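You operate a simulated robot arm through the tools that you are given. There is no shell and no other tool. Be economical: measure what you need, move in short steps, check, and stop when the job is done.

Carry out the task below with a simulated two-armed robot. There is one attempt and no reset: what you move stays moved.

TASK
Put the saucer labelled "26" from the top of the green table on the white blank sheet and the saucer that says "59" on the top of the shoe rack. Stack the plain beige sherd that says "29" from the top of the grey table on top of the plain beige sherd that says "95". Put the white paper ball from the top of the grey table on the top shelf of the blue rack. Put one of the combed grey sherds from the bare end of the grey table on the green tile. Stack the small carton that says "62" from the top of the orange-edged table on top of the small carton labelled "75". Lift the bin lid open. The order is free.

Only the result counts: the job must be done as asked and must still hold three seconds after the hand-in. Knocking over, shifting, dropping, spilling or breaking anything else fails it. A push-on lid holds only when it is set on centred and level and pressed home; a screw cap is set on level and turned clockwise until tight. Flat cloth is picked up by pressing the open fingertips on it (5 to 10 N) and closing them slowly along it; thin cloth reads only 2 to 8 mm in the jaws.

THE ROBOT
Two 6-joint arms with fingered hands on one trunk, on a base that drives. Base frame: it is fixed to the floor where the robot stands at the start and does not move with it; the origin is under the middle of the robot, x ahead of it, y to its left, z up. Units: mm, rad, N and s.
The left shoulder is at the start at [50, 170, 985], the right one opposite. With the tool pointing down near the work surface each hand reaches from about 500 to 780 mm from the robot's upright axis, wherever it stands, measured 20 degrees to its own side. Places, roughly: bin lid [3400, 6900, 400]; blank sheet (21x15x2 cm) [1100, -200, 700]; combed grey sherd [1000, 4750, 750]; green tile (9x9x2 cm) [1200, 4500, 700]; paper ball [1000, 4750, 750]; plain beige sherd [750, 3500, 750]; saucer [750, -250, 750]; small carton [1750, 2750, 750]; top of the shoe rack [2600, -2400, 1200]; top shelf of the blue rack [-1100, 6600, 1400]. Payload 3.5 kg a hand.
The tool frame of a hand sits at the grasp point between the pads (the TCP): z along the fingers, y along the line on which they close. The tips reach 26 mm beyond it. Largest opening 132 mm; the body of the gripper starts 73 mm behind the TCP. The gripper is a hand of 3 fingers: y runs from the thumb to the fingers, the wrist lies at [0, 0, -234] in the tool frame.
Orientation is told as [roll, pitch, yaw] about the base's x, y, z axes, in that order, counted from this pose: with the fingers straight down and closing along the base's y, the tool's x points along the base's -x, its y along +y and its z along -z.

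THE INTERFACE
- The arms move only by the tool play_rows. It takes "left_series", "right_series" or both (then of equal length, played together; a hand with none holds still); each is a list of rows, each an object of numbers (a shift or turn left out is 0): "wx", "wy", "wz": the turn, a rotation vector about the tool's x, y, z in units of 120 degrees (1.0 is 120 degrees); "x", "y", "z": the shift along the tool's x, y, z in units of 500 mm (1.0 is 500 mm). In form: [{"wx": .., "wy": .., "wz": .., "x": .., "y": .., "z": ..}, ...]. A call has 1 to 20 rows; each row is the pose to reach, as a shift and turn from the pose commanded when the call began, along the tool's axes at that moment. A call with a number of a shift or a turn outside -1 to 1 is refused whole. A row lasts 0.2 s, in which the tool goes at most 50 mm and 0.15 rad; a call with a longer step from one row to the next is refused whole. Where a pose cannot be reached the arm comes as near as it can. A force on the tool above 40 N (or 10 N above the force at the start of the call, whichever is more), or a blocked arm, ends the call early, and 0.2 s more pass. In this call time passes only in rows, and 0.2 s behind the last. The reply holds the time, the measured pose of the TCP, the force on the tool along the base axes, the opening and the grip force, in the units named above and with some noise, with the torque about the TCP (base axes, N m) and any sound that the robot's microphone picked up, and new pictures: "show" is both (left out), scene, wrist or none (wrist: the cameras of the hands that moved).
- Cameras (640 x 400 px; columns grow to the right, rows downward): "scene" is now at [34, -27.5, 1574.7]; the picture's right is [-0.37, -0.93, 0.00], its down [-0.69, 0.28, -0.67] and it looks along [0.62, -0.25, -0.74] (base axes); focal length 262 px, centre (320, 200). "left" rides on the left gripper at [-62, 3, -92] in its tool frame; the picture's right is [-0.05, -1.00, 0.00], its down [0.83, -0.04, -0.56] and it looks along [0.55, -0.03, 0.83] (tool axes); focal length 230 px, centre (320, 200). "right" rides on the right gripper at [62, 3, -92] in its tool frame; the picture's right is [-0.05, 1.00, 0.00], its down [-0.83, -0.04, -0.56] and it looks along [-0.55, -0.03, 0.83] (tool axes); focal length 230 px, centre (320, 200). There is no depth. A picture from a camera that has moved, and an enlarged one, comes with that camera's place and axes in the base frame and with its lens.
- slide_trunk(by): slides the trunk up (or, below 0, down) by that many mm; the arms and the scene camera ride with it, the base frame stays. It gives what a move gives, with no picture.
- base_move(legs): drives the robot by 1 to 6 legs, each [ahead, left, turn to the left] in mm, mm and rad, along the robot's own axes; the way and the turn of a leg run together, so that a leg with both is an arc; at most 1500 mm and 3.142 rad a leg. The arms and the cameras ride along, it lands a little off, and it stops where it bumps. It gives what a move gives, and a new picture of the scene camera.
- move_fingers(finger1, finger2, thumb_bend, hand): sets how far each is bent, from 0 (flat) to 1 (curled in); at 0.3 the hand is open as for a grip, at 0.7 the pads meet at the TCP. One left out holds its place. A second passes; each finger stops where it meets its share of the squeeze, and holds until it gets a number again. It is the only way to open and close the hand. It gives what a move gives, with no picture; readings hold the bend of each and the force on the fingers (four entries, about 0 where the hand has none), thumb and palm.
- turn_head(pan, tilt): turns the head with the scene camera to pan (to the left, within 1.501 rad either way) and tilt (down, from -0.506 to 1.204), counted from straight ahead of the robot. It gives what a move gives, and a new picture of the scene camera.
- close_up(camera, box): a new picture of the part [left, top, right, bottom] of that camera's present view, enlarged. It takes no simulated time.
- close_job(): hands the job in; it is judged then, once.

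Work in short steps. Places have to be worked out from the pictures, the camera data and where the tool is seen: move nearer, look again, correct. Check each grasp and each placing, and mend what went wrong. You have 196 turns and 260 pictures in all, those below and enlarged ones among them. Open the grippers and draw the arms clear of the work before you hand the job in, unless the task says otherwise; then end with one line.

The tools are called after "Request:" as name(argument=value, ...) on one line, values as JSON. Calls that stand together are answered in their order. play_rows: Moves the arms, as the interface text tells. Its arguments: {"type":"object","properties":{"left_series":{"type":"array","items":{"type":"object","properties":{"wx":{"type":"number"},"wy":{"type":"number"},"wz":{"type":"number"},"x":{"type":"number"},"y":{"type":"number"},"z":{"type":"number"}}}},"right_series":{"type":"array","items":{"type":"object","properties":{"wx":{"type":"number"},"wy":{"type":"number"},"wz":{"type":"number"},"x":{"type":"number"},"y":{"type":"number"},"z":{"type":"number"}}}},"show":{"type":"string","enum":["both","scene","wrist","none"]}},"required":[]} The other tools are called the same way: slide_trunk (by) slides the trunk up or down; move_fingers (finger1, finger2, thumb_bend, hand) moves the fingers one by one; base_move (legs) drives the base; turn_head (pan, tilt) turns the head that bears the scene camera; close_up (camera, box) takes an enlarged picture of a part of a camera's view; close_job () hands the job in.

At the start:

```text
t: 0.0
left_tcp_pos: [547.7, 105.4, 1001.8]
left_tcp_rot: [0.0, 0.0, 0.001]
left_ft_force: [-1.4, 0.3, -0.5]
left_torque: [-0.03, -0.01, 0.03]
left_width: 131.8
left_grip_force: 0.0
left_shape: jaw
left_bend: [0.3, 0.3, 0.3]
left_finger forces: [0.1, 0.1, 0.2, 0.0, 0.0, 0.0]
right_tcp_pos: [446.5, -308.3, 1001.5]
right_tcp_rot: [-0.002, -0.001, 0.0]
right_ft_force: [-0.3, -0.2, -0.3]
right_torque: [0.01, 0.01, 0.02]
right_width: 132.3
right_grip_force: 0.0
right_shape: jaw
right_bend: [0.3, 0.3, 0.3]
right_finger forces: [0.0, 0.0, 0.1, 0.1, 0.1, 0.1]
trunk travel left (down, up): [-600.0, 110.0]
robot x, y, heading: [0.4, 1.7, -0.003]
head pan, tilt: [-0.382, 0.834]
```

scene: 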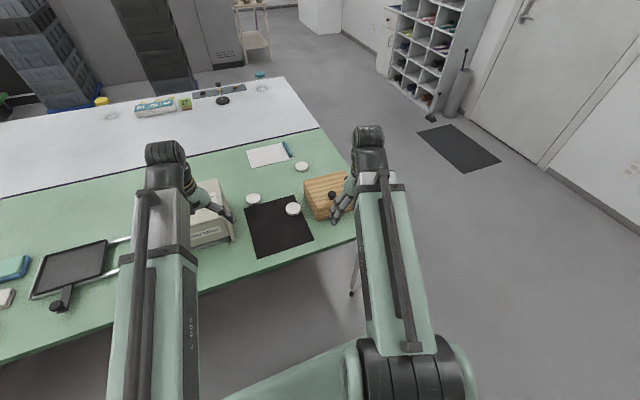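
right: 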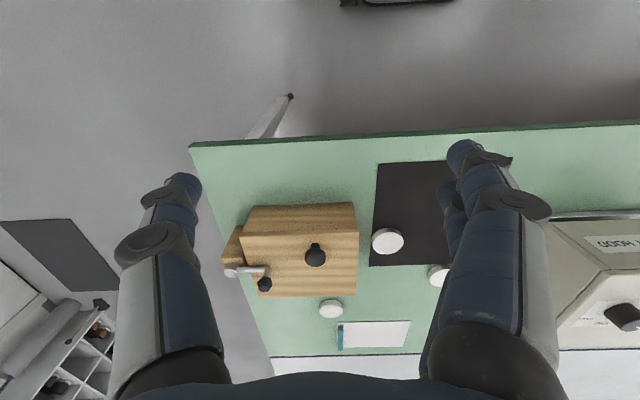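
left: 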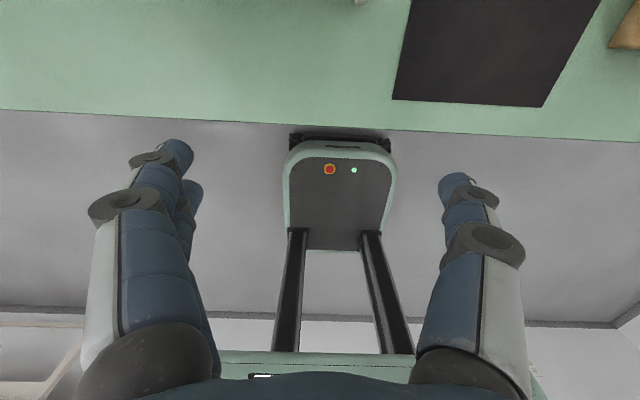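

The scene shows three white round saucers on the green table near the dark mat and the white sheet. I enlarge that area to read the labels.

Request:
close_up(camera="scene", box=[220, 130, 370, 230])

Request:
close_up(camera="right", box=[220, 190, 470, 350])

```text
4.00 times, centred on (295, 180) of scene
camera zoom: at [34.0, -27.5, 1574.7], right [-0.37, -0.93, 0.0], down [-0.69, 0.28, -0.67], along [0.62, -0.25, -0.74], focal length 1048 px, centre (420, 280)
```

zoom: 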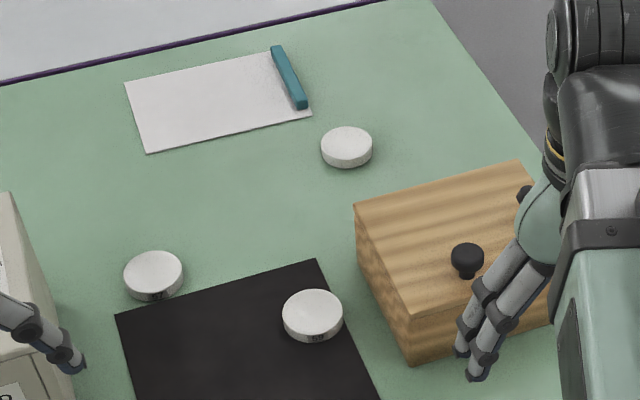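

```text
2.50 times, centred on (345, 270) of right
camera zoom: at [385.4, -305.0, 1094.3], right [0.05, 1.0, 0.0], down [0.83, -0.04, 0.56], along [0.55, -0.03, -0.83], focal length 575 px, centre (258, 25)
```

zoom: 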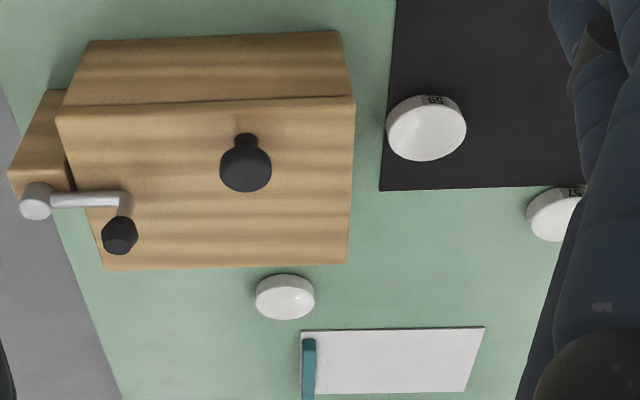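

Saucer 59 lies on the mat; I need to check the labels of the other two.

Request:
close_up(camera="scene", box=[240, 155, 320, 220])

Request:
close_up(camera="right", box=[310, 285, 350, 325])

Request:
turn_head(pan=0.3, tilt=0.7)

```text
6.15 times, centred on (280, 188) of scene
camera zoom: at [34.0, -27.5, 1574.7], right [-0.37, -0.93, 0.0], down [-0.69, 0.28, -0.67], along [0.62, -0.25, -0.74], focal length 1612 px, centre (566, 277)
```

zoom: 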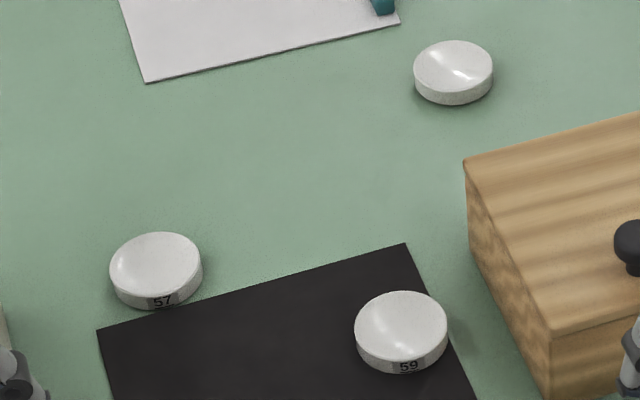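

```text
10.00 times, centred on (330, 305) of right
camera zoom: at [385.4, -305.0, 1094.3], right [0.05, 1.0, 0.0], down [0.83, -0.04, 0.56], along [0.55, -0.03, -0.83], focal length 2301 px, centre (220, -850)
```

zoom: 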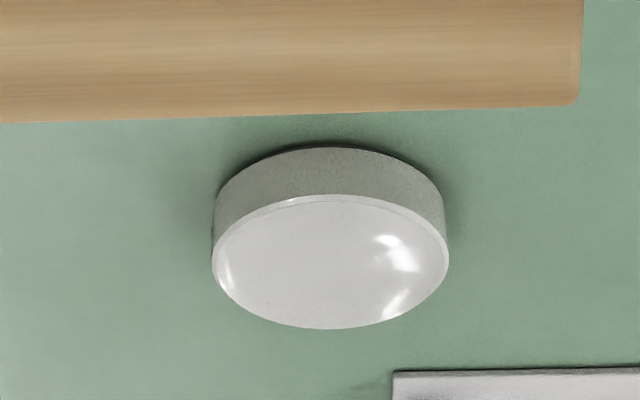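

```text
t: 1.1
left_tcp_pos: [548.0, 105.5, 1001.6]
left_tcp_rot: [0.001, 0.0, -0.001]
left_ft_force: [0.0, 0.0, -0.6]
left_torque: [-0.04, -0.01, 0.04]
left_width: 132.0
left_grip_force: 0.0
left_shape: jaw
left_bend: [0.3, 0.3, 0.3]
left_finger forces: [0.0, 0.0, 0.0, 0.1, 0.1, 0.1]
right_tcp_pos: [445.7, -308.6, 1002.6]
right_tcp_rot: [0.001, 0.0, 0.0]
right_ft_force: [0.3, -0.4, 0.4]
right_torque: [0.01, 0.01, 0.0]
right_width: 131.9
right_grip_force: 0.0
right_shape: jaw
right_bend: [0.3, 0.3, 0.3]
right_finger forces: [0.0, 0.0, 0.1, 0.1, 0.0, 0.0]
trunk travel left (down, up): [-600.0, 110.0]
robot x, y, heading: [-0.3, -3.2, 0.002]
head pan, tilt: [0.3, 0.7]
camera scene: at [41.9, 26.9, 1585.7], right [0.29, -0.96, 0.0], down [-0.62, -0.19, -0.76], along [0.73, 0.23, -0.64], focal length 262 px, centre (320, 200)
```

scene: 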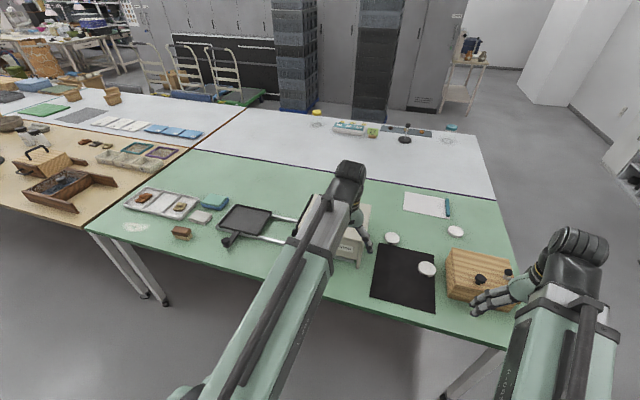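

The 26 saucer may be the one with its label turned away. I check the rest of the table for other saucers.

Request:
close_up(camera="scene", box=[100, 110, 520, 330])

Request:
close_up(camera="scene", box=[0, 60, 240, 220])

```text
1.52 times, centred on (310, 220) of scene
camera zoom: at [41.9, 26.9, 1585.7], right [0.29, -0.96, 0.0], down [-0.62, -0.19, -0.76], along [0.73, 0.23, -0.64], focal length 399 px, centre (335, 170)
```

zoom: 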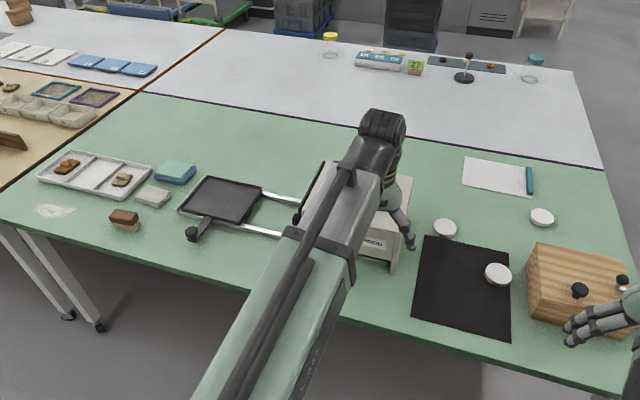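

```text
2.50 times, centred on (120, 140) of scene
camera zoom: at [41.9, 26.9, 1585.7], right [0.29, -0.96, 0.0], down [-0.62, -0.19, -0.76], along [0.73, 0.23, -0.64], focal length 655 px, centre (820, 350)
```

zoom: 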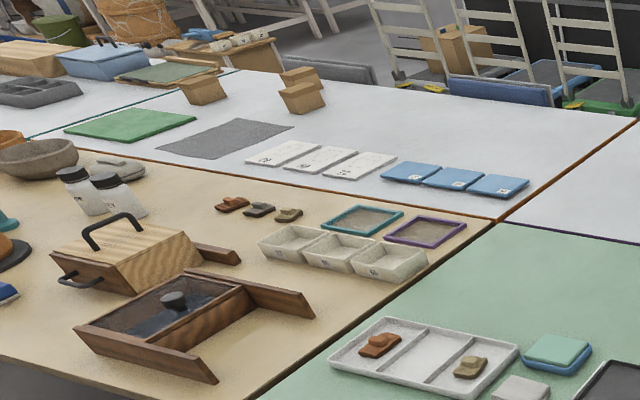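

Only three saucers are there, so the far right one is probably "26". I drive ahead so the base slips under the table edge, in two steps, and look again.

Request:
base_move(legs=[[250, 0, 0]])

Request:
turn_head(pan=-0.38, tilt=0.83)

Request:
close_up(camera="right", box=[0, 0, 640, 400])

```text
t: 2.9
left_tcp_pos: [797.2, 106.2, 1002.3]
left_tcp_rot: [0.0, 0.0, 0.002]
left_ft_force: [0.1, 0.8, 0.0]
left_torque: [-0.01, 0.01, 0.01]
left_width: 132.0
left_grip_force: 0.1
left_shape: jaw
left_bend: [0.3, 0.3, 0.3]
left_finger forces: [0.0, 0.1, 0.0, 0.0, 0.0, 0.0]
right_tcp_pos: [693.7, -308.0, 1000.4]
right_tcp_rot: [0.001, 0.0, -0.001]
right_ft_force: [0.4, -0.4, -0.2]
right_torque: [-0.02, 0.04, 0.0]
right_width: 131.7
right_grip_force: 0.1
right_shape: jaw
right_bend: [0.3, 0.3, 0.3]
right_finger forces: [0.1, 0.0, 0.1, 0.1, 0.0, 0.1]
trunk travel left (down, up): [-600.0, 110.0]
robot x, y, heading: [249.3, -0.3, -0.0]
head pan, tilt: [0.3, 0.7]
camera scene: at [291.6, 26.9, 1585.7], right [0.3, -0.96, 0.0], down [-0.62, -0.19, -0.76], along [0.73, 0.23, -0.64], focal length 262 px, centre (320, 200)
```

scene: 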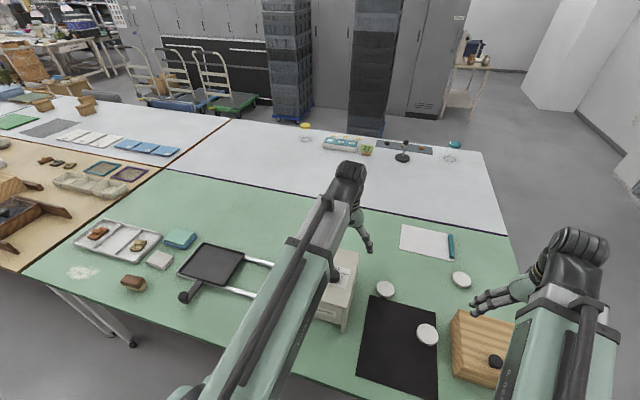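

```text
t: 3.9
left_tcp_pos: [796.4, 105.2, 1001.8]
left_tcp_rot: [-0.001, 0.0, 0.002]
left_ft_force: [0.1, -0.2, 0.3]
left_torque: [-0.01, 0.0, -0.02]
left_width: 131.9
left_grip_force: 0.0
left_shape: jaw
left_bend: [0.3, 0.3, 0.3]
left_finger forces: [0.0, 0.0, 0.0, 0.1, 0.1, 0.0]
right_tcp_pos: [693.4, -308.7, 1001.3]
right_tcp_rot: [0.001, 0.001, -0.001]
right_ft_force: [0.0, -0.3, -0.4]
right_torque: [-0.01, 0.0, 0.02]
right_width: 131.8
right_grip_force: 0.1
right_shape: jaw
right_bend: [0.3, 0.3, 0.3]
right_finger forces: [0.0, 0.0, 0.0, 0.0, 0.1, 0.0]
trunk travel left (down, up): [-600.0, 110.0]
robot x, y, heading: [250.2, -1.6, 0.001]
head pan, tilt: [-0.38, 0.831]
camera scene: at [282.6, -27.5, 1575.0], right [-0.37, -0.93, 0.0], down [-0.69, 0.27, -0.67], along [0.63, -0.25, -0.74], focal length 262 px, centre (320, 200)
```

scene: 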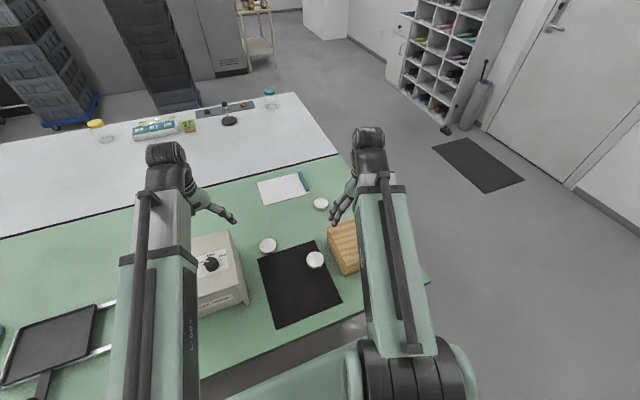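

```text
1.00 times, centred on (320, 200) of right (not enlarged: the box is as wide or as high as the picture)
camera zoom: at [633.7, -305.3, 1094.3], right [0.05, 1.0, 0.0], down [0.83, -0.04, 0.56], along [0.55, -0.03, -0.83], focal length 230 px, centre (320, 200)
```

zoom: 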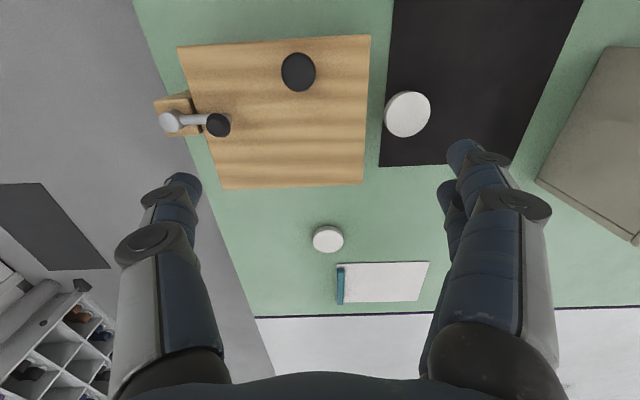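

The base fits under the table. I go 110 mm further so the sheet is within reach.

Request:
base_move(legs=[[110, 0, 0]])

Request:
close_up(camera="right", box=[180, 100, 500, 300])

```text
t: 5.1
left_tcp_pos: [908.1, 105.1, 1002.3]
left_tcp_rot: [0.0, 0.002, -0.003]
left_ft_force: [0.5, 0.9, -0.3]
left_torque: [-0.04, 0.01, -0.03]
left_width: 131.9
left_grip_force: 0.0
left_shape: jaw
left_bend: [0.3, 0.3, 0.3]
left_finger forces: [0.0, 0.1, 0.0, 0.0, 0.1, 0.1]
right_tcp_pos: [805.7, -309.5, 1000.9]
right_tcp_rot: [-0.001, 0.001, -0.002]
right_ft_force: [1.1, -0.4, 0.7]
right_torque: [0.02, 0.03, -0.01]
right_width: 132.2
right_grip_force: 0.1
right_shape: jaw
right_bend: [0.3, 0.3, 0.3]
right_finger forces: [0.0, 0.1, 0.0, 0.0, 0.0, 0.0]
trunk travel left (down, up): [-600.0, 110.0]
robot x, y, heading: [359.8, 0.9, -0.007]
head pan, tilt: [-0.38, 0.831]
camera scene: at [395.7, -27.7, 1574.9], right [-0.37, -0.93, 0.0], down [-0.69, 0.28, -0.67], along [0.62, -0.25, -0.74], focal length 262 px, centre (320, 200)
```

scene: 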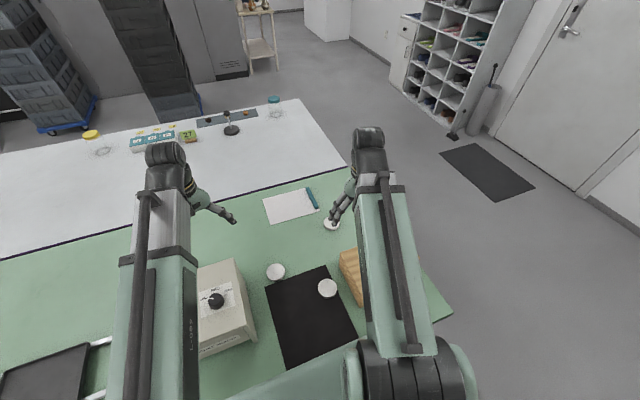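

```text
2.00 times, centred on (340, 200) of right
camera zoom: at [745.9, -305.7, 1093.7], right [0.05, 1.0, 0.0], down [0.83, -0.04, 0.55], along [0.55, -0.03, -0.83], focal length 460 px, centre (280, 200)
```

zoom: 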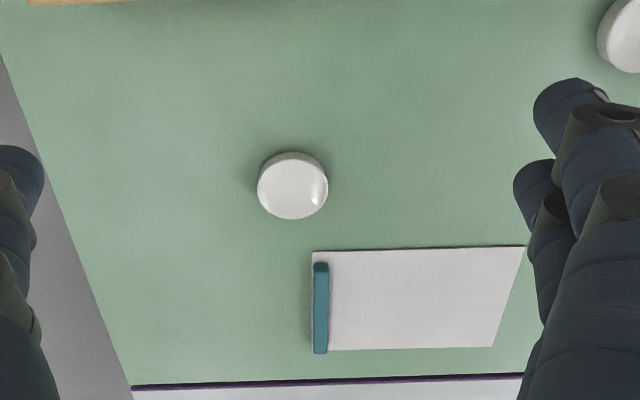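

Label faces away from every view so far. Saucer is at about (963, -306). I bring the right hand above it at z≈830 and look.

Request:
play_rows(right_series=[{"x": -0.08, "z": 0.05}, {"x": -0.16, "y": 0.003, "z": 0.1}, {"x": -0.24, "y": 0.006, "z": 0.16}, {"x": -0.314, "y": 0.007, "z": 0.22}, {"x": -0.314, "y": 0.007, "z": 0.29}, {"x": -0.314, "y": 0.007, "z": 0.34}], show="both")

```text
t: 6.5
left_tcp_pos: [907.3, 104.0, 1002.4]
left_tcp_rot: [0.0, 0.0, -0.001]
left_ft_force: [-0.5, 0.2, 0.1]
left_torque: [-0.01, 0.01, 0.0]
left_width: 132.0
left_grip_force: 0.1
left_shape: jaw
left_bend: [0.3, 0.3, 0.3]
left_finger forces: [0.0, 0.0, 0.0, 0.0, 0.0, 0.0]
right_tcp_pos: [962.1, -305.4, 830.5]
right_tcp_rot: [0.001, 0.0, -0.002]
right_ft_force: [0.3, 0.3, 0.2]
right_torque: [-0.01, 0.02, 0.05]
right_width: 131.8
right_grip_force: 0.1
right_shape: jaw
right_bend: [0.3, 0.3, 0.3]
right_finger forces: [0.1, 0.0, 0.0, 0.0, 0.0, 0.0]
trunk travel left (down, up): [-600.0, 110.0]
robot x, y, heading: [359.3, -1.6, -0.001]
head pan, tilt: [-0.38, 0.831]
camera scene: at [393.7, -27.8, 1575.0], right [-0.37, -0.93, 0.0], down [-0.69, 0.28, -0.67], along [0.63, -0.25, -0.74], focal length 262 px, centre (320, 200)
camera right: at [900.6, -301.5, 923.4], right [0.05, 1.0, 0.0], down [0.83, -0.04, 0.56], along [0.55, -0.03, -0.83], focal length 230 px, centre (320, 200)
```

scene: 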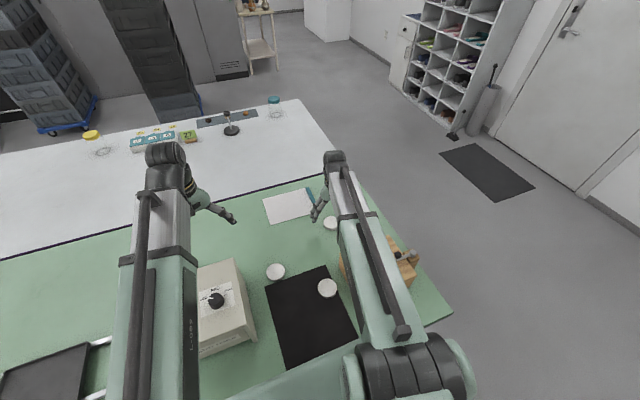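
right: 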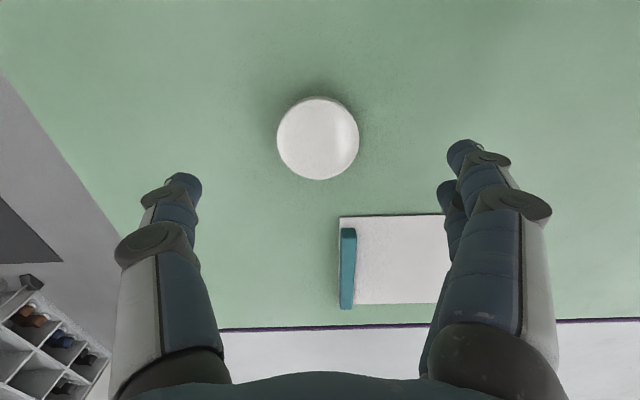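

I descend gently with the fingers straddling the saucer and look again.

Request:
play_rows(right_series=[{"z": 0.04}, {"z": 0.08}], show="wrist")

```text
t: 7.1
left_tcp_pos: [907.9, 104.7, 1002.4]
left_tcp_rot: [0.0, 0.0, -0.002]
left_ft_force: [0.5, -0.2, 0.2]
left_torque: [0.03, 0.0, -0.02]
left_width: 131.9
left_grip_force: 0.0
left_shape: jaw
left_bend: [0.3, 0.3, 0.3]
left_finger forces: [0.0, 0.1, 0.0, 0.1, 0.0, 0.0]
right_tcp_pos: [961.6, -305.0, 792.4]
right_tcp_rot: [0.0, 0.0, -0.003]
right_ft_force: [0.3, -0.6, -0.3]
right_torque: [0.0, 0.0, -0.06]
right_width: 131.6
right_grip_force: 0.1
right_shape: jaw
right_bend: [0.3, 0.3, 0.3]
right_finger forces: [0.0, 0.1, 0.0, 0.0, 0.0, 0.0]
trunk travel left (down, up): [-600.0, 110.0]
robot x, y, heading: [357.8, 1.0, -0.005]
head pan, tilt: [-0.38, 0.831]
camera right: at [900.4, -301.6, 884.4], right [0.05, 1.0, 0.0], down [0.83, -0.04, 0.56], along [0.55, -0.03, -0.83], focal length 230 px, centre (320, 200)
```

right: 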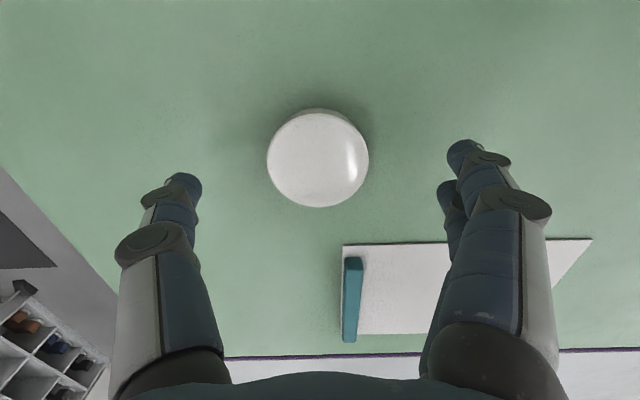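

Still well above it. I keep descending in small steps until touch or the TCP reaches about z=750.

Request:
play_rows(right_series=[{"z": 0.02}, {"z": 0.04}, {"z": 0.05}, {"z": 0.06}], show="wrist")

```text
t: 8.1
left_tcp_pos: [906.5, 105.7, 1003.1]
left_tcp_rot: [-0.001, -0.002, -0.001]
left_ft_force: [-0.7, -0.8, 0.1]
left_torque: [0.02, 0.03, -0.02]
left_width: 131.8
left_grip_force: 0.1
left_shape: jaw
left_bend: [0.3, 0.3, 0.3]
left_finger forces: [0.0, 0.1, 0.0, 0.0, 0.0, 0.0]
right_tcp_pos: [961.6, -306.5, 763.1]
right_tcp_rot: [0.0, -0.001, -0.002]
right_ft_force: [-2.1, -1.5, 15.3]
right_torque: [0.43, 0.02, 0.04]
right_width: 132.1
right_grip_force: 0.1
right_shape: jaw
right_bend: [0.3, 0.3, 0.3]
right_finger forces: [5.6, 5.0, 0.0, 0.0, 4.6, 0.0]
trunk travel left (down, up): [-600.0, 110.0]
robot x, y, heading: [357.8, 3.5, 0.0]
head pan, tilt: [-0.38, 0.831]
camera right: at [901.3, -302.5, 855.9], right [0.05, 1.0, 0.0], down [0.83, -0.04, 0.56], along [0.56, -0.03, -0.83], focal length 230 px, centre (320, 200)
```

right: 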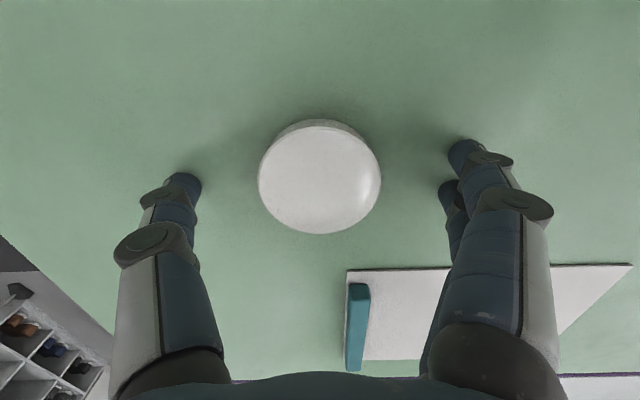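

The tips touched the table at TCP z=763, so the table top is near 737. I lift 4 mm, centre by -4 mm in x, then close the fingers.

Request:
play_rows(right_series=[{"z": -0.008, "x": 0.008}], show="none")

Request:
move_fingers(hand="right", finger1=0.6, finger2=0.6, thumb_bend=0.6)

Request:
close_up(camera="right", box=[0, 0, 640, 400])

```text
t: 8.5
left_tcp_pos: [906.8, 105.4, 1002.5]
left_tcp_rot: [0.001, 0.001, -0.002]
left_ft_force: [-0.8, 0.2, 0.6]
left_torque: [0.01, 0.03, 0.01]
left_width: 132.0
left_grip_force: 0.1
left_shape: jaw
left_bend: [0.3, 0.3, 0.3]
left_finger forces: [0.0, 0.0, 0.0, 0.0, 0.0, 0.1]
right_tcp_pos: [956.9, -305.2, 765.9]
right_tcp_rot: [0.002, 0.0, -0.001]
right_ft_force: [0.7, 0.4, 0.4]
right_torque: [0.07, -0.03, -0.01]
right_width: 132.4
right_grip_force: 0.0
right_shape: jaw
right_bend: [0.3, 0.3, 0.3]
right_finger forces: [0.1, 0.3, 0.0, 0.0, 0.3, 0.1]
trunk travel left (down, up): [-600.0, 110.0]
robot x, y, heading: [360.4, -3.5, 0.002]
head pan, tilt: [-0.38, 0.831]
```

```text
t: 9.1
left_tcp_pos: [906.2, 104.8, 1002.9]
left_tcp_rot: [-0.001, -0.001, -0.002]
left_ft_force: [-0.4, 0.8, 0.0]
left_torque: [-0.01, -0.02, 0.02]
left_width: 132.2
left_grip_force: 0.1
left_shape: jaw
left_bend: [0.3, 0.3, 0.3]
left_finger forces: [0.0, 0.0, 0.0, 0.0, 0.0, 0.0]
right_tcp_pos: [960.5, -304.2, 772.2]
right_tcp_rot: [0.0, -0.009, 0.001]
right_ft_force: [-3.3, 2.8, 25.0]
right_torque: [0.69, 0.25, 0.07]
right_width: 57.1
right_grip_force: 21.0
right_shape: fingers
right_bend: [0.56, 0.55, 0.57]
right_finger forces: [16.5, 12.4, 0.0, 0.1, 13.1, 0.0]
trunk travel left (down, up): [-600.0, 110.0]
robot x, y, heading: [359.1, 3.7, -0.001]
head pan, tilt: [-0.38, 0.831]
stopped (right hand): the force on the tool passed its limit at 45 N (the readings are from after the stop); the commanded pose is now the measured one
```

```text
1.00 times, centred on (320, 200) of right (not enlarged: the box is as wide or as high as the picture)
camera zoom: at [898.1, -301.2, 864.2], right [0.05, 1.0, 0.0], down [0.83, -0.04, 0.56], along [0.56, -0.03, -0.83], focal length 230 px, centre (320, 200)
```

zoom: 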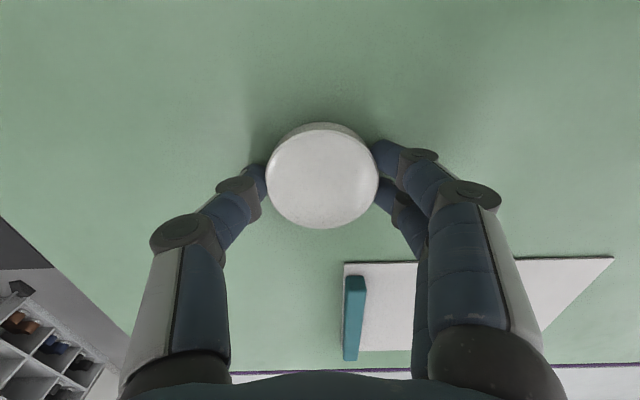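

The fingertips lengthen while curling and pressed on the table. I ease up 5 mm and close further onto the saucer.

Request:
play_rows(right_series=[{"z": -0.008}], show="none")

Request:
move_fingers(hand="right", finger1=0.65, finger2=0.65, thumb_bend=0.65)

Request:
close_up(camera="right", box=[160, 80, 480, 280])

```text
t: 9.4
left_tcp_pos: [907.7, 105.5, 1001.2]
left_tcp_rot: [0.002, -0.001, -0.001]
left_ft_force: [-0.3, 0.0, 0.5]
left_torque: [0.0, -0.01, 0.04]
left_width: 132.0
left_grip_force: 0.0
left_shape: jaw
left_bend: [0.3, 0.3, 0.3]
left_finger forces: [0.1, 0.1, 0.1, 0.0, 0.0, 0.0]
right_tcp_pos: [959.4, -306.0, 772.5]
right_tcp_rot: [0.0, -0.005, -0.002]
right_ft_force: [0.3, 0.4, 2.2]
right_torque: [0.17, 0.01, -0.02]
right_width: 57.1
right_grip_force: 10.7
right_shape: fingers
right_bend: [0.55, 0.54, 0.56]
right_finger forces: [6.2, 5.9, 0.0, 0.0, 8.9, 0.0]
trunk travel left (down, up): [-600.0, 110.0]
robot x, y, heading: [357.6, -1.4, -0.004]
head pan, tilt: [-0.38, 0.831]
```

```text
t: 10.4
left_tcp_pos: [907.3, 103.8, 1002.7]
left_tcp_rot: [0.001, 0.0, 0.0]
left_ft_force: [0.3, -0.3, -0.6]
left_torque: [0.0, -0.01, -0.02]
left_width: 132.1
left_grip_force: 0.1
left_shape: jaw
left_bend: [0.3, 0.3, 0.3]
left_finger forces: [0.0, 0.1, 0.1, 0.0, 0.0, 0.0]
right_tcp_pos: [960.0, -306.5, 773.3]
right_tcp_rot: [0.001, -0.005, -0.002]
right_ft_force: [0.7, 0.5, 0.8]
right_torque: [0.0, 0.04, 0.0]
right_width: 56.1
right_grip_force: 15.0
right_shape: fingers
right_bend: [0.55, 0.54, 0.58]
right_finger forces: [7.5, 7.6, 0.0, 0.1, 14.7, 0.1]
trunk travel left (down, up): [-600.0, 110.0]
robot x, y, heading: [364.6, 2.0, -0.004]
head pan, tilt: [-0.38, 0.831]
```

```text
2.00 times, centred on (320, 180) of right
camera zoom: at [898.8, -302.6, 865.7], right [0.05, 1.0, 0.0], down [0.83, -0.04, 0.56], along [0.56, -0.03, -0.83], focal length 460 px, centre (320, 240)
```

zoom: 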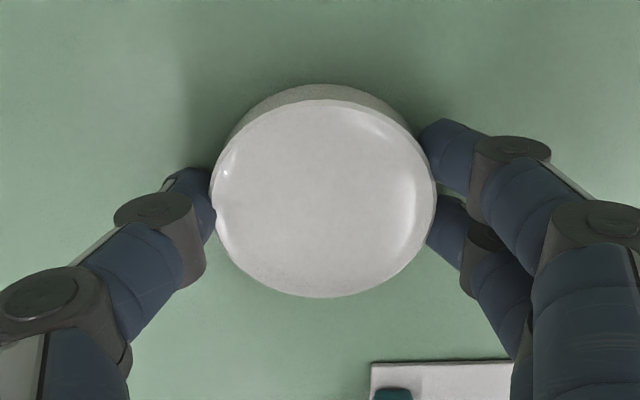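

Grip is firm (15 N). I lift the saucer about 100 mm and move the left hand forward so its backward-looking camera can see the label side.

Request:
play_rows(right_series=[{"z": -0.05}, {"z": -0.1}, {"z": -0.15}, {"z": -0.2}, {"z": -0.22}], left_series=[{"x": -0.07, "y": -0.05}, {"x": -0.14, "y": -0.1}, {"x": -0.21, "y": -0.15}, {"x": -0.28, "y": -0.2}, {"x": -0.35, "y": -0.25}], show="wrist")

```text
t: 11.7
left_tcp_pos: [1070.1, -17.0, 999.1]
left_tcp_rot: [-0.001, -0.003, -0.002]
left_ft_force: [-0.2, -0.3, 0.9]
left_torque: [-0.01, 0.0, -0.02]
left_width: 131.8
left_grip_force: 0.1
left_shape: jaw
left_bend: [0.3, 0.3, 0.3]
left_finger forces: [0.0, 0.1, 0.0, 0.0, 0.1, 0.0]
left hand out of reach, approached as far as the arm can: row 5
right_tcp_pos: [959.6, -304.1, 884.4]
right_tcp_rot: [0.0, -0.005, 0.001]
right_ft_force: [0.8, -0.6, -0.5]
right_torque: [-0.01, 0.02, 0.03]
right_width: 55.9
right_grip_force: 14.5
right_shape: fingers
right_bend: [0.55, 0.54, 0.58]
right_finger forces: [7.5, 7.5, 0.0, 0.0, 14.8, 0.0]
trunk travel left (down, up): [-600.0, 110.0]
robot x, y, heading: [360.5, -0.4, -0.002]
head pan, tilt: [-0.38, 0.831]
camera right: at [898.4, -301.6, 976.1], right [0.05, 1.0, 0.0], down [0.83, -0.04, 0.56], along [0.56, -0.03, -0.83], focal length 230 px, centre (320, 200)
camera left: at [1132.2, -14.8, 1093.5], right [0.05, -1.0, 0.0], down [-0.83, -0.04, 0.55], along [-0.55, -0.03, -0.83], focal length 230 px, centre (320, 200)
```

right: 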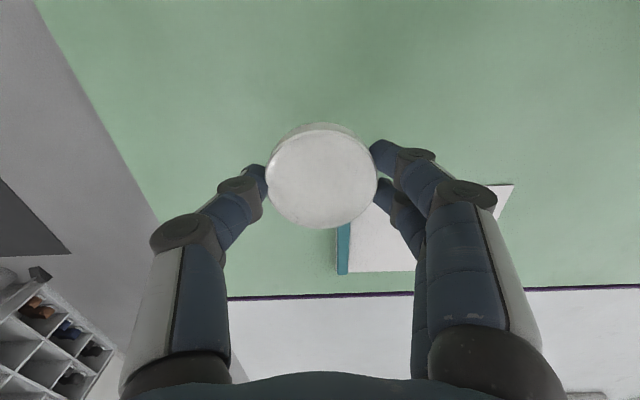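
left: 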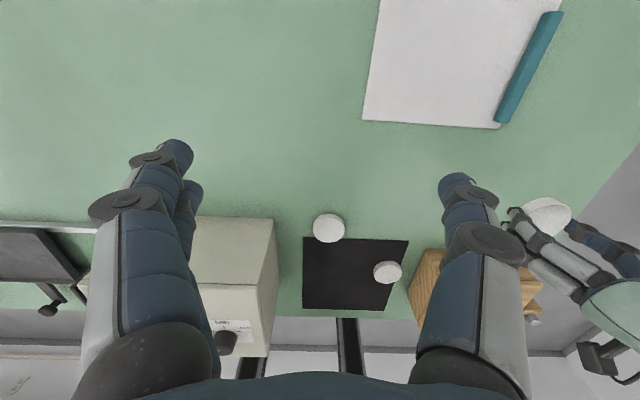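

Request:
close_up(camera="left", box=[480, 170, 640, 270])

```text
4.00 times, centred on (560, 220) of left
camera zoom: at [1132.2, -14.8, 1093.5], right [0.05, -1.0, 0.0], down [-0.83, -0.04, 0.55], along [-0.55, -0.03, -0.83], focal length 920 px, centre (-640, 120)
```

zoom: 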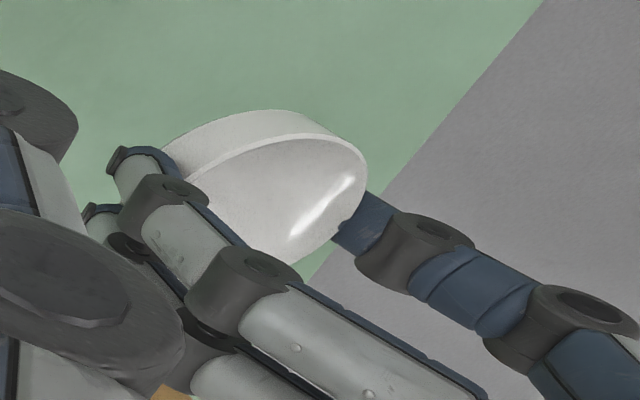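

No label on the far side, so it must be under the thumb (-y side); by elimination this is 26, and I will check after placing. I draw the left hand back and carry the saucer above the sheet at about (1100, -175).

Request:
play_rows(left_series=[{"x": 0.07, "y": 0.06}, {"x": 0.14, "y": 0.12}, {"x": 0.2, "y": 0.18}, {"x": 0.26, "y": 0.24}, {"x": 0.32, "y": 0.3}, {"x": 0.36, "y": 0.32}, {"x": 0.36, "y": 0.32}], right_series=[{"x": 0}, {"x": -0.05, "y": 0.05}, {"x": -0.1, "y": 0.1}, {"x": -0.16, "y": 0.155}, {"x": -0.22, "y": 0.21}, {"x": -0.28, "y": 0.258}, {"x": -0.28, "y": 0.258, "z": 0.08}], show="wrist")

```text
t: 13.2
left_tcp_pos: [889.5, 143.8, 1000.0]
left_tcp_rot: [0.0, 0.0, -0.002]
left_ft_force: [-0.5, -0.5, -0.6]
left_torque: [0.03, 0.03, -0.04]
left_width: 131.7
left_grip_force: 0.0
left_shape: jaw
left_bend: [0.3, 0.3, 0.3]
left_finger forces: [0.0, 0.1, 0.0, 0.0, 0.0, 0.0]
right_tcp_pos: [1097.8, -173.3, 844.9]
right_tcp_rot: [0.0, -0.005, -0.001]
right_ft_force: [-0.2, 0.2, -1.2]
right_torque: [-0.03, -0.01, 0.01]
right_width: 55.9
right_grip_force: 15.7
right_shape: fingers
right_bend: [0.55, 0.54, 0.58]
right_finger forces: [7.4, 7.6, 0.1, 0.0, 14.7, 0.0]
trunk travel left (down, up): [-600.0, 110.0]
robot x, y, heading: [363.0, -0.1, -0.003]
head pan, tilt: [-0.38, 0.831]
camera right: at [1037.1, -170.7, 937.0], right [0.05, 1.0, 0.0], down [0.83, -0.04, 0.56], along [0.56, -0.03, -0.83], focal length 230 px, centre (320, 200)
camera left: at [952.4, 146.4, 1094.0], right [0.05, -1.0, 0.0], down [-0.83, -0.04, 0.56], along [-0.55, -0.03, -0.83], focal length 230 px, centre (320, 200)
```

right: 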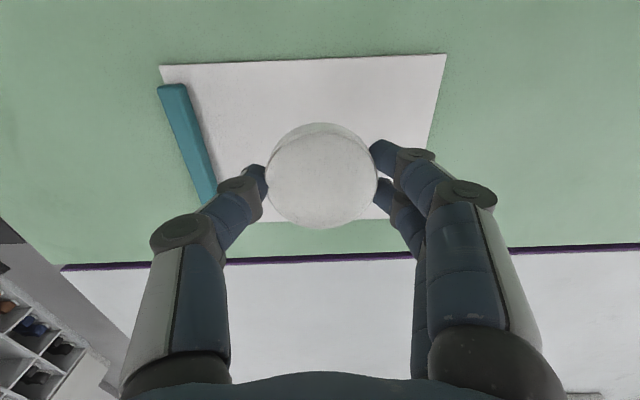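
left: 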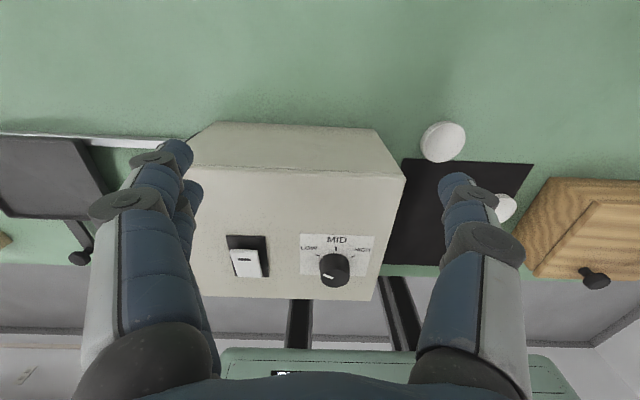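

The saucer is over the sheet's middle. I lower it to the sheet with a guarded last few millimetres.

Request:
play_rows(right_series=[{"z": 0.06}, {"z": 0.11}, {"z": 0.13}, {"z": 0.136}, {"z": 0.14}], show="wrist")

```text
t: 14.4
left_tcp_pos: [889.9, 144.2, 1001.5]
left_tcp_rot: [0.001, 0.0, -0.002]
left_ft_force: [-0.4, 1.5, 0.0]
left_torque: [0.02, -0.03, 0.03]
left_width: 132.1
left_grip_force: 0.1
left_shape: jaw
left_bend: [0.3, 0.3, 0.3]
left_finger forces: [0.0, 0.0, 0.0, 0.0, 0.0, 0.0]
right_tcp_pos: [1098.1, -175.4, 775.5]
right_tcp_rot: [-0.001, -0.007, -0.001]
right_ft_force: [-0.8, 0.0, 8.2]
right_torque: [0.33, 0.08, -0.02]
right_width: 56.0
right_grip_force: 19.8
right_shape: fingers
right_bend: [0.56, 0.54, 0.58]
right_finger forces: [14.3, 10.4, 0.0, 0.1, 15.3, 0.0]
trunk travel left (down, up): [-600.0, 110.0]
robot x, y, heading: [360.4, 0.5, -0.001]
head pan, tilt: [-0.38, 0.831]
camera right: at [1037.4, -172.4, 867.4], right [0.05, 1.0, 0.0], down [0.83, -0.04, 0.56], along [0.56, -0.03, -0.83], focal length 230 px, centre (320, 200)
```

right: 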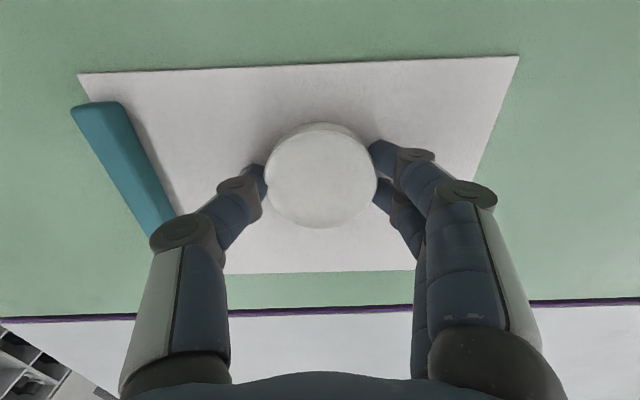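

It rests on the sheet (8 N). I open the fingers part-way and lift off.

Request:
move_fingers(hand="right", finger1=0.42, finger2=0.42, thumb_bend=0.42)

Request:
play_rows(right_series=[{"z": -0.05}, {"z": -0.1}, {"z": -0.18, "y": -0.06}, {"z": -0.26, "y": -0.14}, {"z": -0.26, "y": -0.22}, {"z": -0.26, "y": -0.3}, {"z": -0.26, "y": -0.38}, {"z": -0.26, "y": -0.44}], show="wrist")

```text
t: 15.4
left_tcp_pos: [889.4, 143.6, 1000.0]
left_tcp_rot: [0.0, 0.0, -0.001]
left_ft_force: [-0.3, -0.3, 0.6]
left_torque: [-0.01, -0.03, 0.01]
left_width: 131.9
left_grip_force: 0.2
left_shape: jaw
left_bend: [0.3, 0.3, 0.3]
left_finger forces: [0.0, 0.0, 0.0, 0.1, 0.1, 0.1]
right_tcp_pos: [1098.2, -174.9, 773.2]
right_tcp_rot: [0.0, -0.005, -0.003]
right_ft_force: [-0.3, 0.8, 2.8]
right_torque: [0.02, 0.06, 0.04]
right_width: 94.5
right_grip_force: 1.2
right_shape: fingers
right_bend: [0.42, 0.42, 0.42]
right_finger forces: [1.1, 0.4, 0.1, 0.1, 1.3, 0.0]
trunk travel left (down, up): [-600.0, 110.0]
robot x, y, heading: [358.8, 0.6, -0.004]
head pan, tilt: [-0.38, 0.831]
```

```text
refused: row 4 steps farther than a row can; nothing moved
```

Re-plan with smaller steps: lift, then move right so the wrist camera can see the saucer's -y side.

Request:
play_rows(right_series=[{"z": -0.06}, {"z": -0.12}, {"z": -0.18, "y": -0.06}, {"z": -0.2, "y": -0.14}, {"z": -0.2, "y": -0.22}, {"z": -0.2, "y": -0.3}, {"z": -0.2, "y": -0.38}, {"z": -0.2, "y": -0.44}], show="none")

Request:
close_up(camera="right", box=[400, 80, 640, 280])

```text
t: 17.2
left_tcp_pos: [889.1, 144.3, 1000.9]
left_tcp_rot: [0.0, -0.001, -0.001]
left_ft_force: [-0.7, -0.9, -0.3]
left_torque: [0.01, -0.01, 0.04]
left_width: 131.9
left_grip_force: 0.0
left_shape: jaw
left_bend: [0.3, 0.3, 0.3]
left_finger forces: [0.0, 0.0, 0.0, 0.0, 0.0, 0.0]
right_tcp_pos: [1071.8, -386.5, 875.1]
right_tcp_rot: [0.0, -0.007, 0.0]
right_ft_force: [-0.2, 0.2, -0.3]
right_torque: [-0.01, -0.04, -0.03]
right_width: 94.7
right_grip_force: 0.0
right_shape: fingers
right_bend: [0.42, 0.42, 0.42]
right_finger forces: [0.0, 0.2, 0.0, 0.0, 0.0, 0.1]
right hand out of reach, approached as far as the arm can: row 6, 7, 8
trunk travel left (down, up): [-600.0, 110.0]
robot x, y, heading: [359.1, 0.2, -0.004]
head pan, tilt: [-0.38, 0.831]
```

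```text
2.00 times, centred on (520, 180) of right
camera zoom: at [1010.9, -384.4, 965.9], right [0.05, 1.0, 0.0], down [0.83, -0.04, 0.56], along [0.56, -0.03, -0.83], focal length 460 px, centre (-80, 240)
```

zoom: 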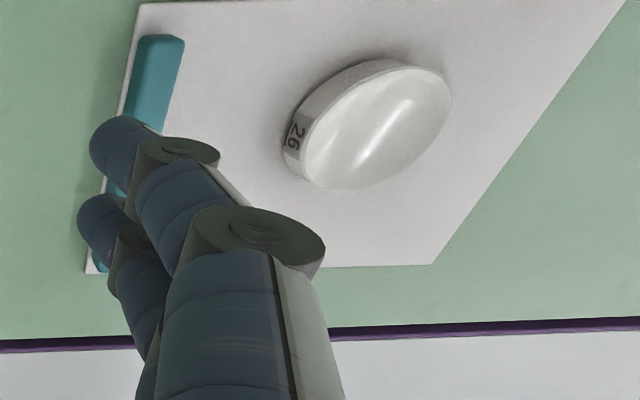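

Saucer 26 is confirmed and placed. Now I raise the right hand and back off 260 mm to reach saucer 59 on the mat.

Request:
play_rows(right_series=[{"z": -0.08}, {"z": -0.16, "x": 0.05}, {"z": -0.25, "x": 0.08, "y": 0.03}, {"z": -0.25, "x": 0.16, "y": 0.1}, {"z": -0.25, "x": 0.16, "y": 0.16}], show="none")

Request:
base_move(legs=[[-260, 0, 0]])

Request:
close_up(camera="right", box=[0, 0, 640, 400])

```text
refused: row 4 steps farther than a row can; nothing moved
```

```text
t: 19.1
left_tcp_pos: [632.2, 145.5, 1001.2]
left_tcp_rot: [0.0, -0.002, 0.002]
left_ft_force: [0.2, 0.0, 0.6]
left_torque: [0.01, -0.05, 0.01]
left_width: 131.8
left_grip_force: 0.2
left_shape: jaw
left_bend: [0.3, 0.3, 0.3]
left_finger forces: [0.0, 0.1, 0.0, 0.0, 0.0, 0.0]
right_tcp_pos: [816.7, -385.5, 873.9]
right_tcp_rot: [0.001, -0.009, 0.001]
right_ft_force: [-0.6, -0.4, -0.7]
right_torque: [-0.03, -0.01, -0.01]
right_width: 94.5
right_grip_force: 0.1
right_shape: fingers
right_bend: [0.42, 0.42, 0.42]
right_finger forces: [0.0, 0.1, 0.0, 0.0, 0.0, 0.0]
trunk travel left (down, up): [-600.0, 110.0]
robot x, y, heading: [100.5, -2.4, 0.003]
head pan, tilt: [-0.38, 0.831]
camera scene: at [135.8, -27.6, 1575.1], right [-0.37, -0.93, 0.0], down [-0.69, 0.27, -0.67], along [0.63, -0.25, -0.74], focal length 262 px, centre (320, 200)
```

scene: 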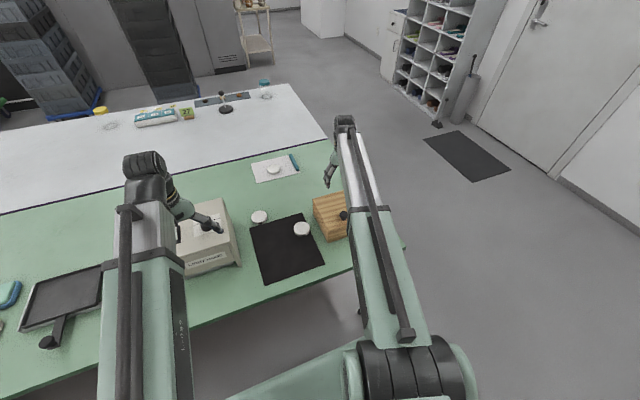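

```text
1.00 times, centred on (320, 200) of right (not enlarged: the box is as wide or as high as the picture)
camera zoom: at [754.9, -382.2, 966.6], right [0.05, 1.0, 0.0], down [0.83, -0.04, 0.56], along [0.56, -0.03, -0.83], focal length 230 px, centre (320, 200)
```

zoom: 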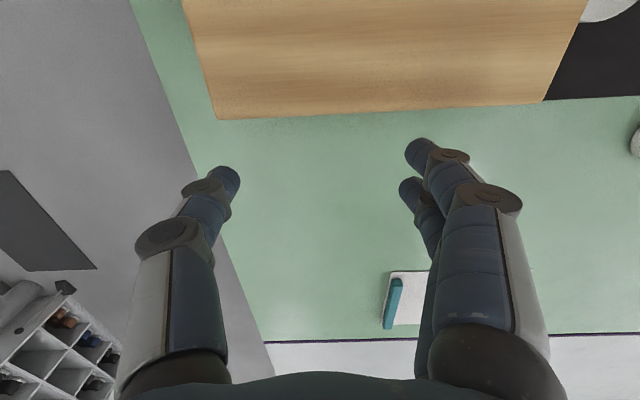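

Right hand was low but cleared everything. I raise it, then move above saucer 59 (≈734, -185), yawing 45° so the thumb stays clear of the wooden box.

Request:
play_rows(right_series=[{"z": -0.08}, {"z": -0.132}, {"z": -0.132, "x": 0.02, "y": 0.06, "wz": 0.0625}, {"z": -0.132, "x": 0.05, "y": 0.14, "wz": 0.125}, {"z": -0.132, "x": 0.08, "y": 0.22, "wz": 0.1875}, {"z": -0.132, "x": 0.11, "y": 0.29, "wz": 0.25}, {"z": -0.132, "x": 0.14, "y": 0.36, "wz": 0.3125}, {"z": -0.132, "x": 0.166, "y": 0.4, "wz": 0.375}], show="wrist")

```text
t: 20.9
left_tcp_pos: [633.2, 146.1, 999.3]
left_tcp_rot: [0.0, -0.001, 0.002]
left_ft_force: [-0.3, -0.2, -0.9]
left_torque: [0.01, -0.01, -0.03]
left_width: 132.0
left_grip_force: 0.1
left_shape: jaw
left_bend: [0.3, 0.3, 0.3]
left_finger forces: [0.0, 0.1, 0.0, 0.1, 0.0, 0.0]
right_tcp_pos: [732.1, -184.3, 941.2]
right_tcp_rot: [0.004, -0.006, -0.789]
right_ft_force: [0.4, -0.2, 0.0]
right_torque: [0.0, -0.03, 0.04]
right_width: 94.5
right_grip_force: 0.1
right_shape: fingers
right_bend: [0.42, 0.42, 0.42]
right_finger forces: [0.0, 0.1, 0.1, 0.0, 0.0, 0.0]
trunk travel left (down, up): [-600.0, 110.0]
robot x, y, heading: [103.7, -1.4, -0.0]
head pan, tilt: [-0.38, 0.831]
camera right: at [690.2, -138.6, 1033.0], right [0.74, 0.67, 0.0], down [0.55, -0.62, 0.56], along [0.38, -0.41, -0.83], focal length 230 px, centre (320, 200)
```

right: 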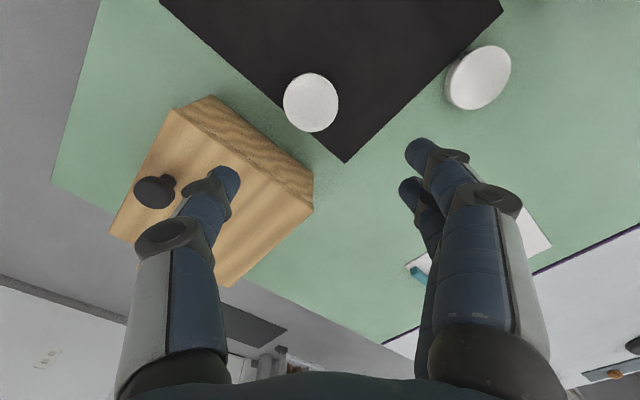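

Saucer 59 centre works out at about (720, -183); thumb clearance to the box (y≈-258) is fine. I shift and descend to z≈800.

Request:
play_rows(right_series=[{"x": 0.018, "y": -0.016, "z": 0.07}, {"x": 0.018, "y": -0.016, "z": 0.14}, {"x": 0.018, "y": -0.016, "z": 0.21}, {"x": 0.018, "y": -0.016, "z": 0.28}], show="wrist")

```text
t: 21.9
left_tcp_pos: [632.9, 145.3, 1000.8]
left_tcp_rot: [-0.001, -0.001, 0.001]
left_ft_force: [-0.3, -0.5, -0.1]
left_torque: [-0.02, -0.01, 0.0]
left_width: 131.6
left_grip_force: 0.2
left_shape: jaw
left_bend: [0.3, 0.3, 0.3]
left_finger forces: [0.0, 0.1, 0.0, 0.0, 0.0, 0.0]
right_tcp_pos: [722.2, -185.8, 797.7]
right_tcp_rot: [0.006, -0.005, -0.784]
right_ft_force: [0.2, -0.1, 0.1]
right_torque: [-0.01, 0.0, -0.01]
right_width: 94.6
right_grip_force: 0.1
right_shape: fingers
right_bend: [0.42, 0.42, 0.42]
right_finger forces: [0.1, 0.0, 0.0, 0.0, 0.1, 0.1]
trunk travel left (down, up): [-600.0, 110.0]
robot x, y, heading: [105.3, -1.8, 0.001]
head pan, tilt: [-0.38, 0.831]
camera right: at [680.6, -140.0, 890.8], right [0.74, 0.67, 0.01], down [0.55, -0.62, 0.56], along [0.38, -0.41, -0.83], focal length 230 px, centre (320, 200)
```

right: 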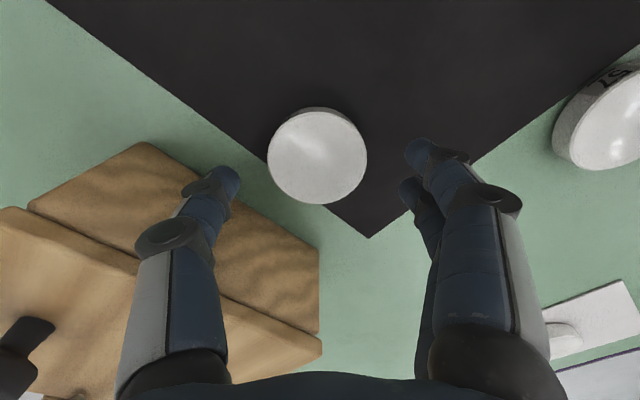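

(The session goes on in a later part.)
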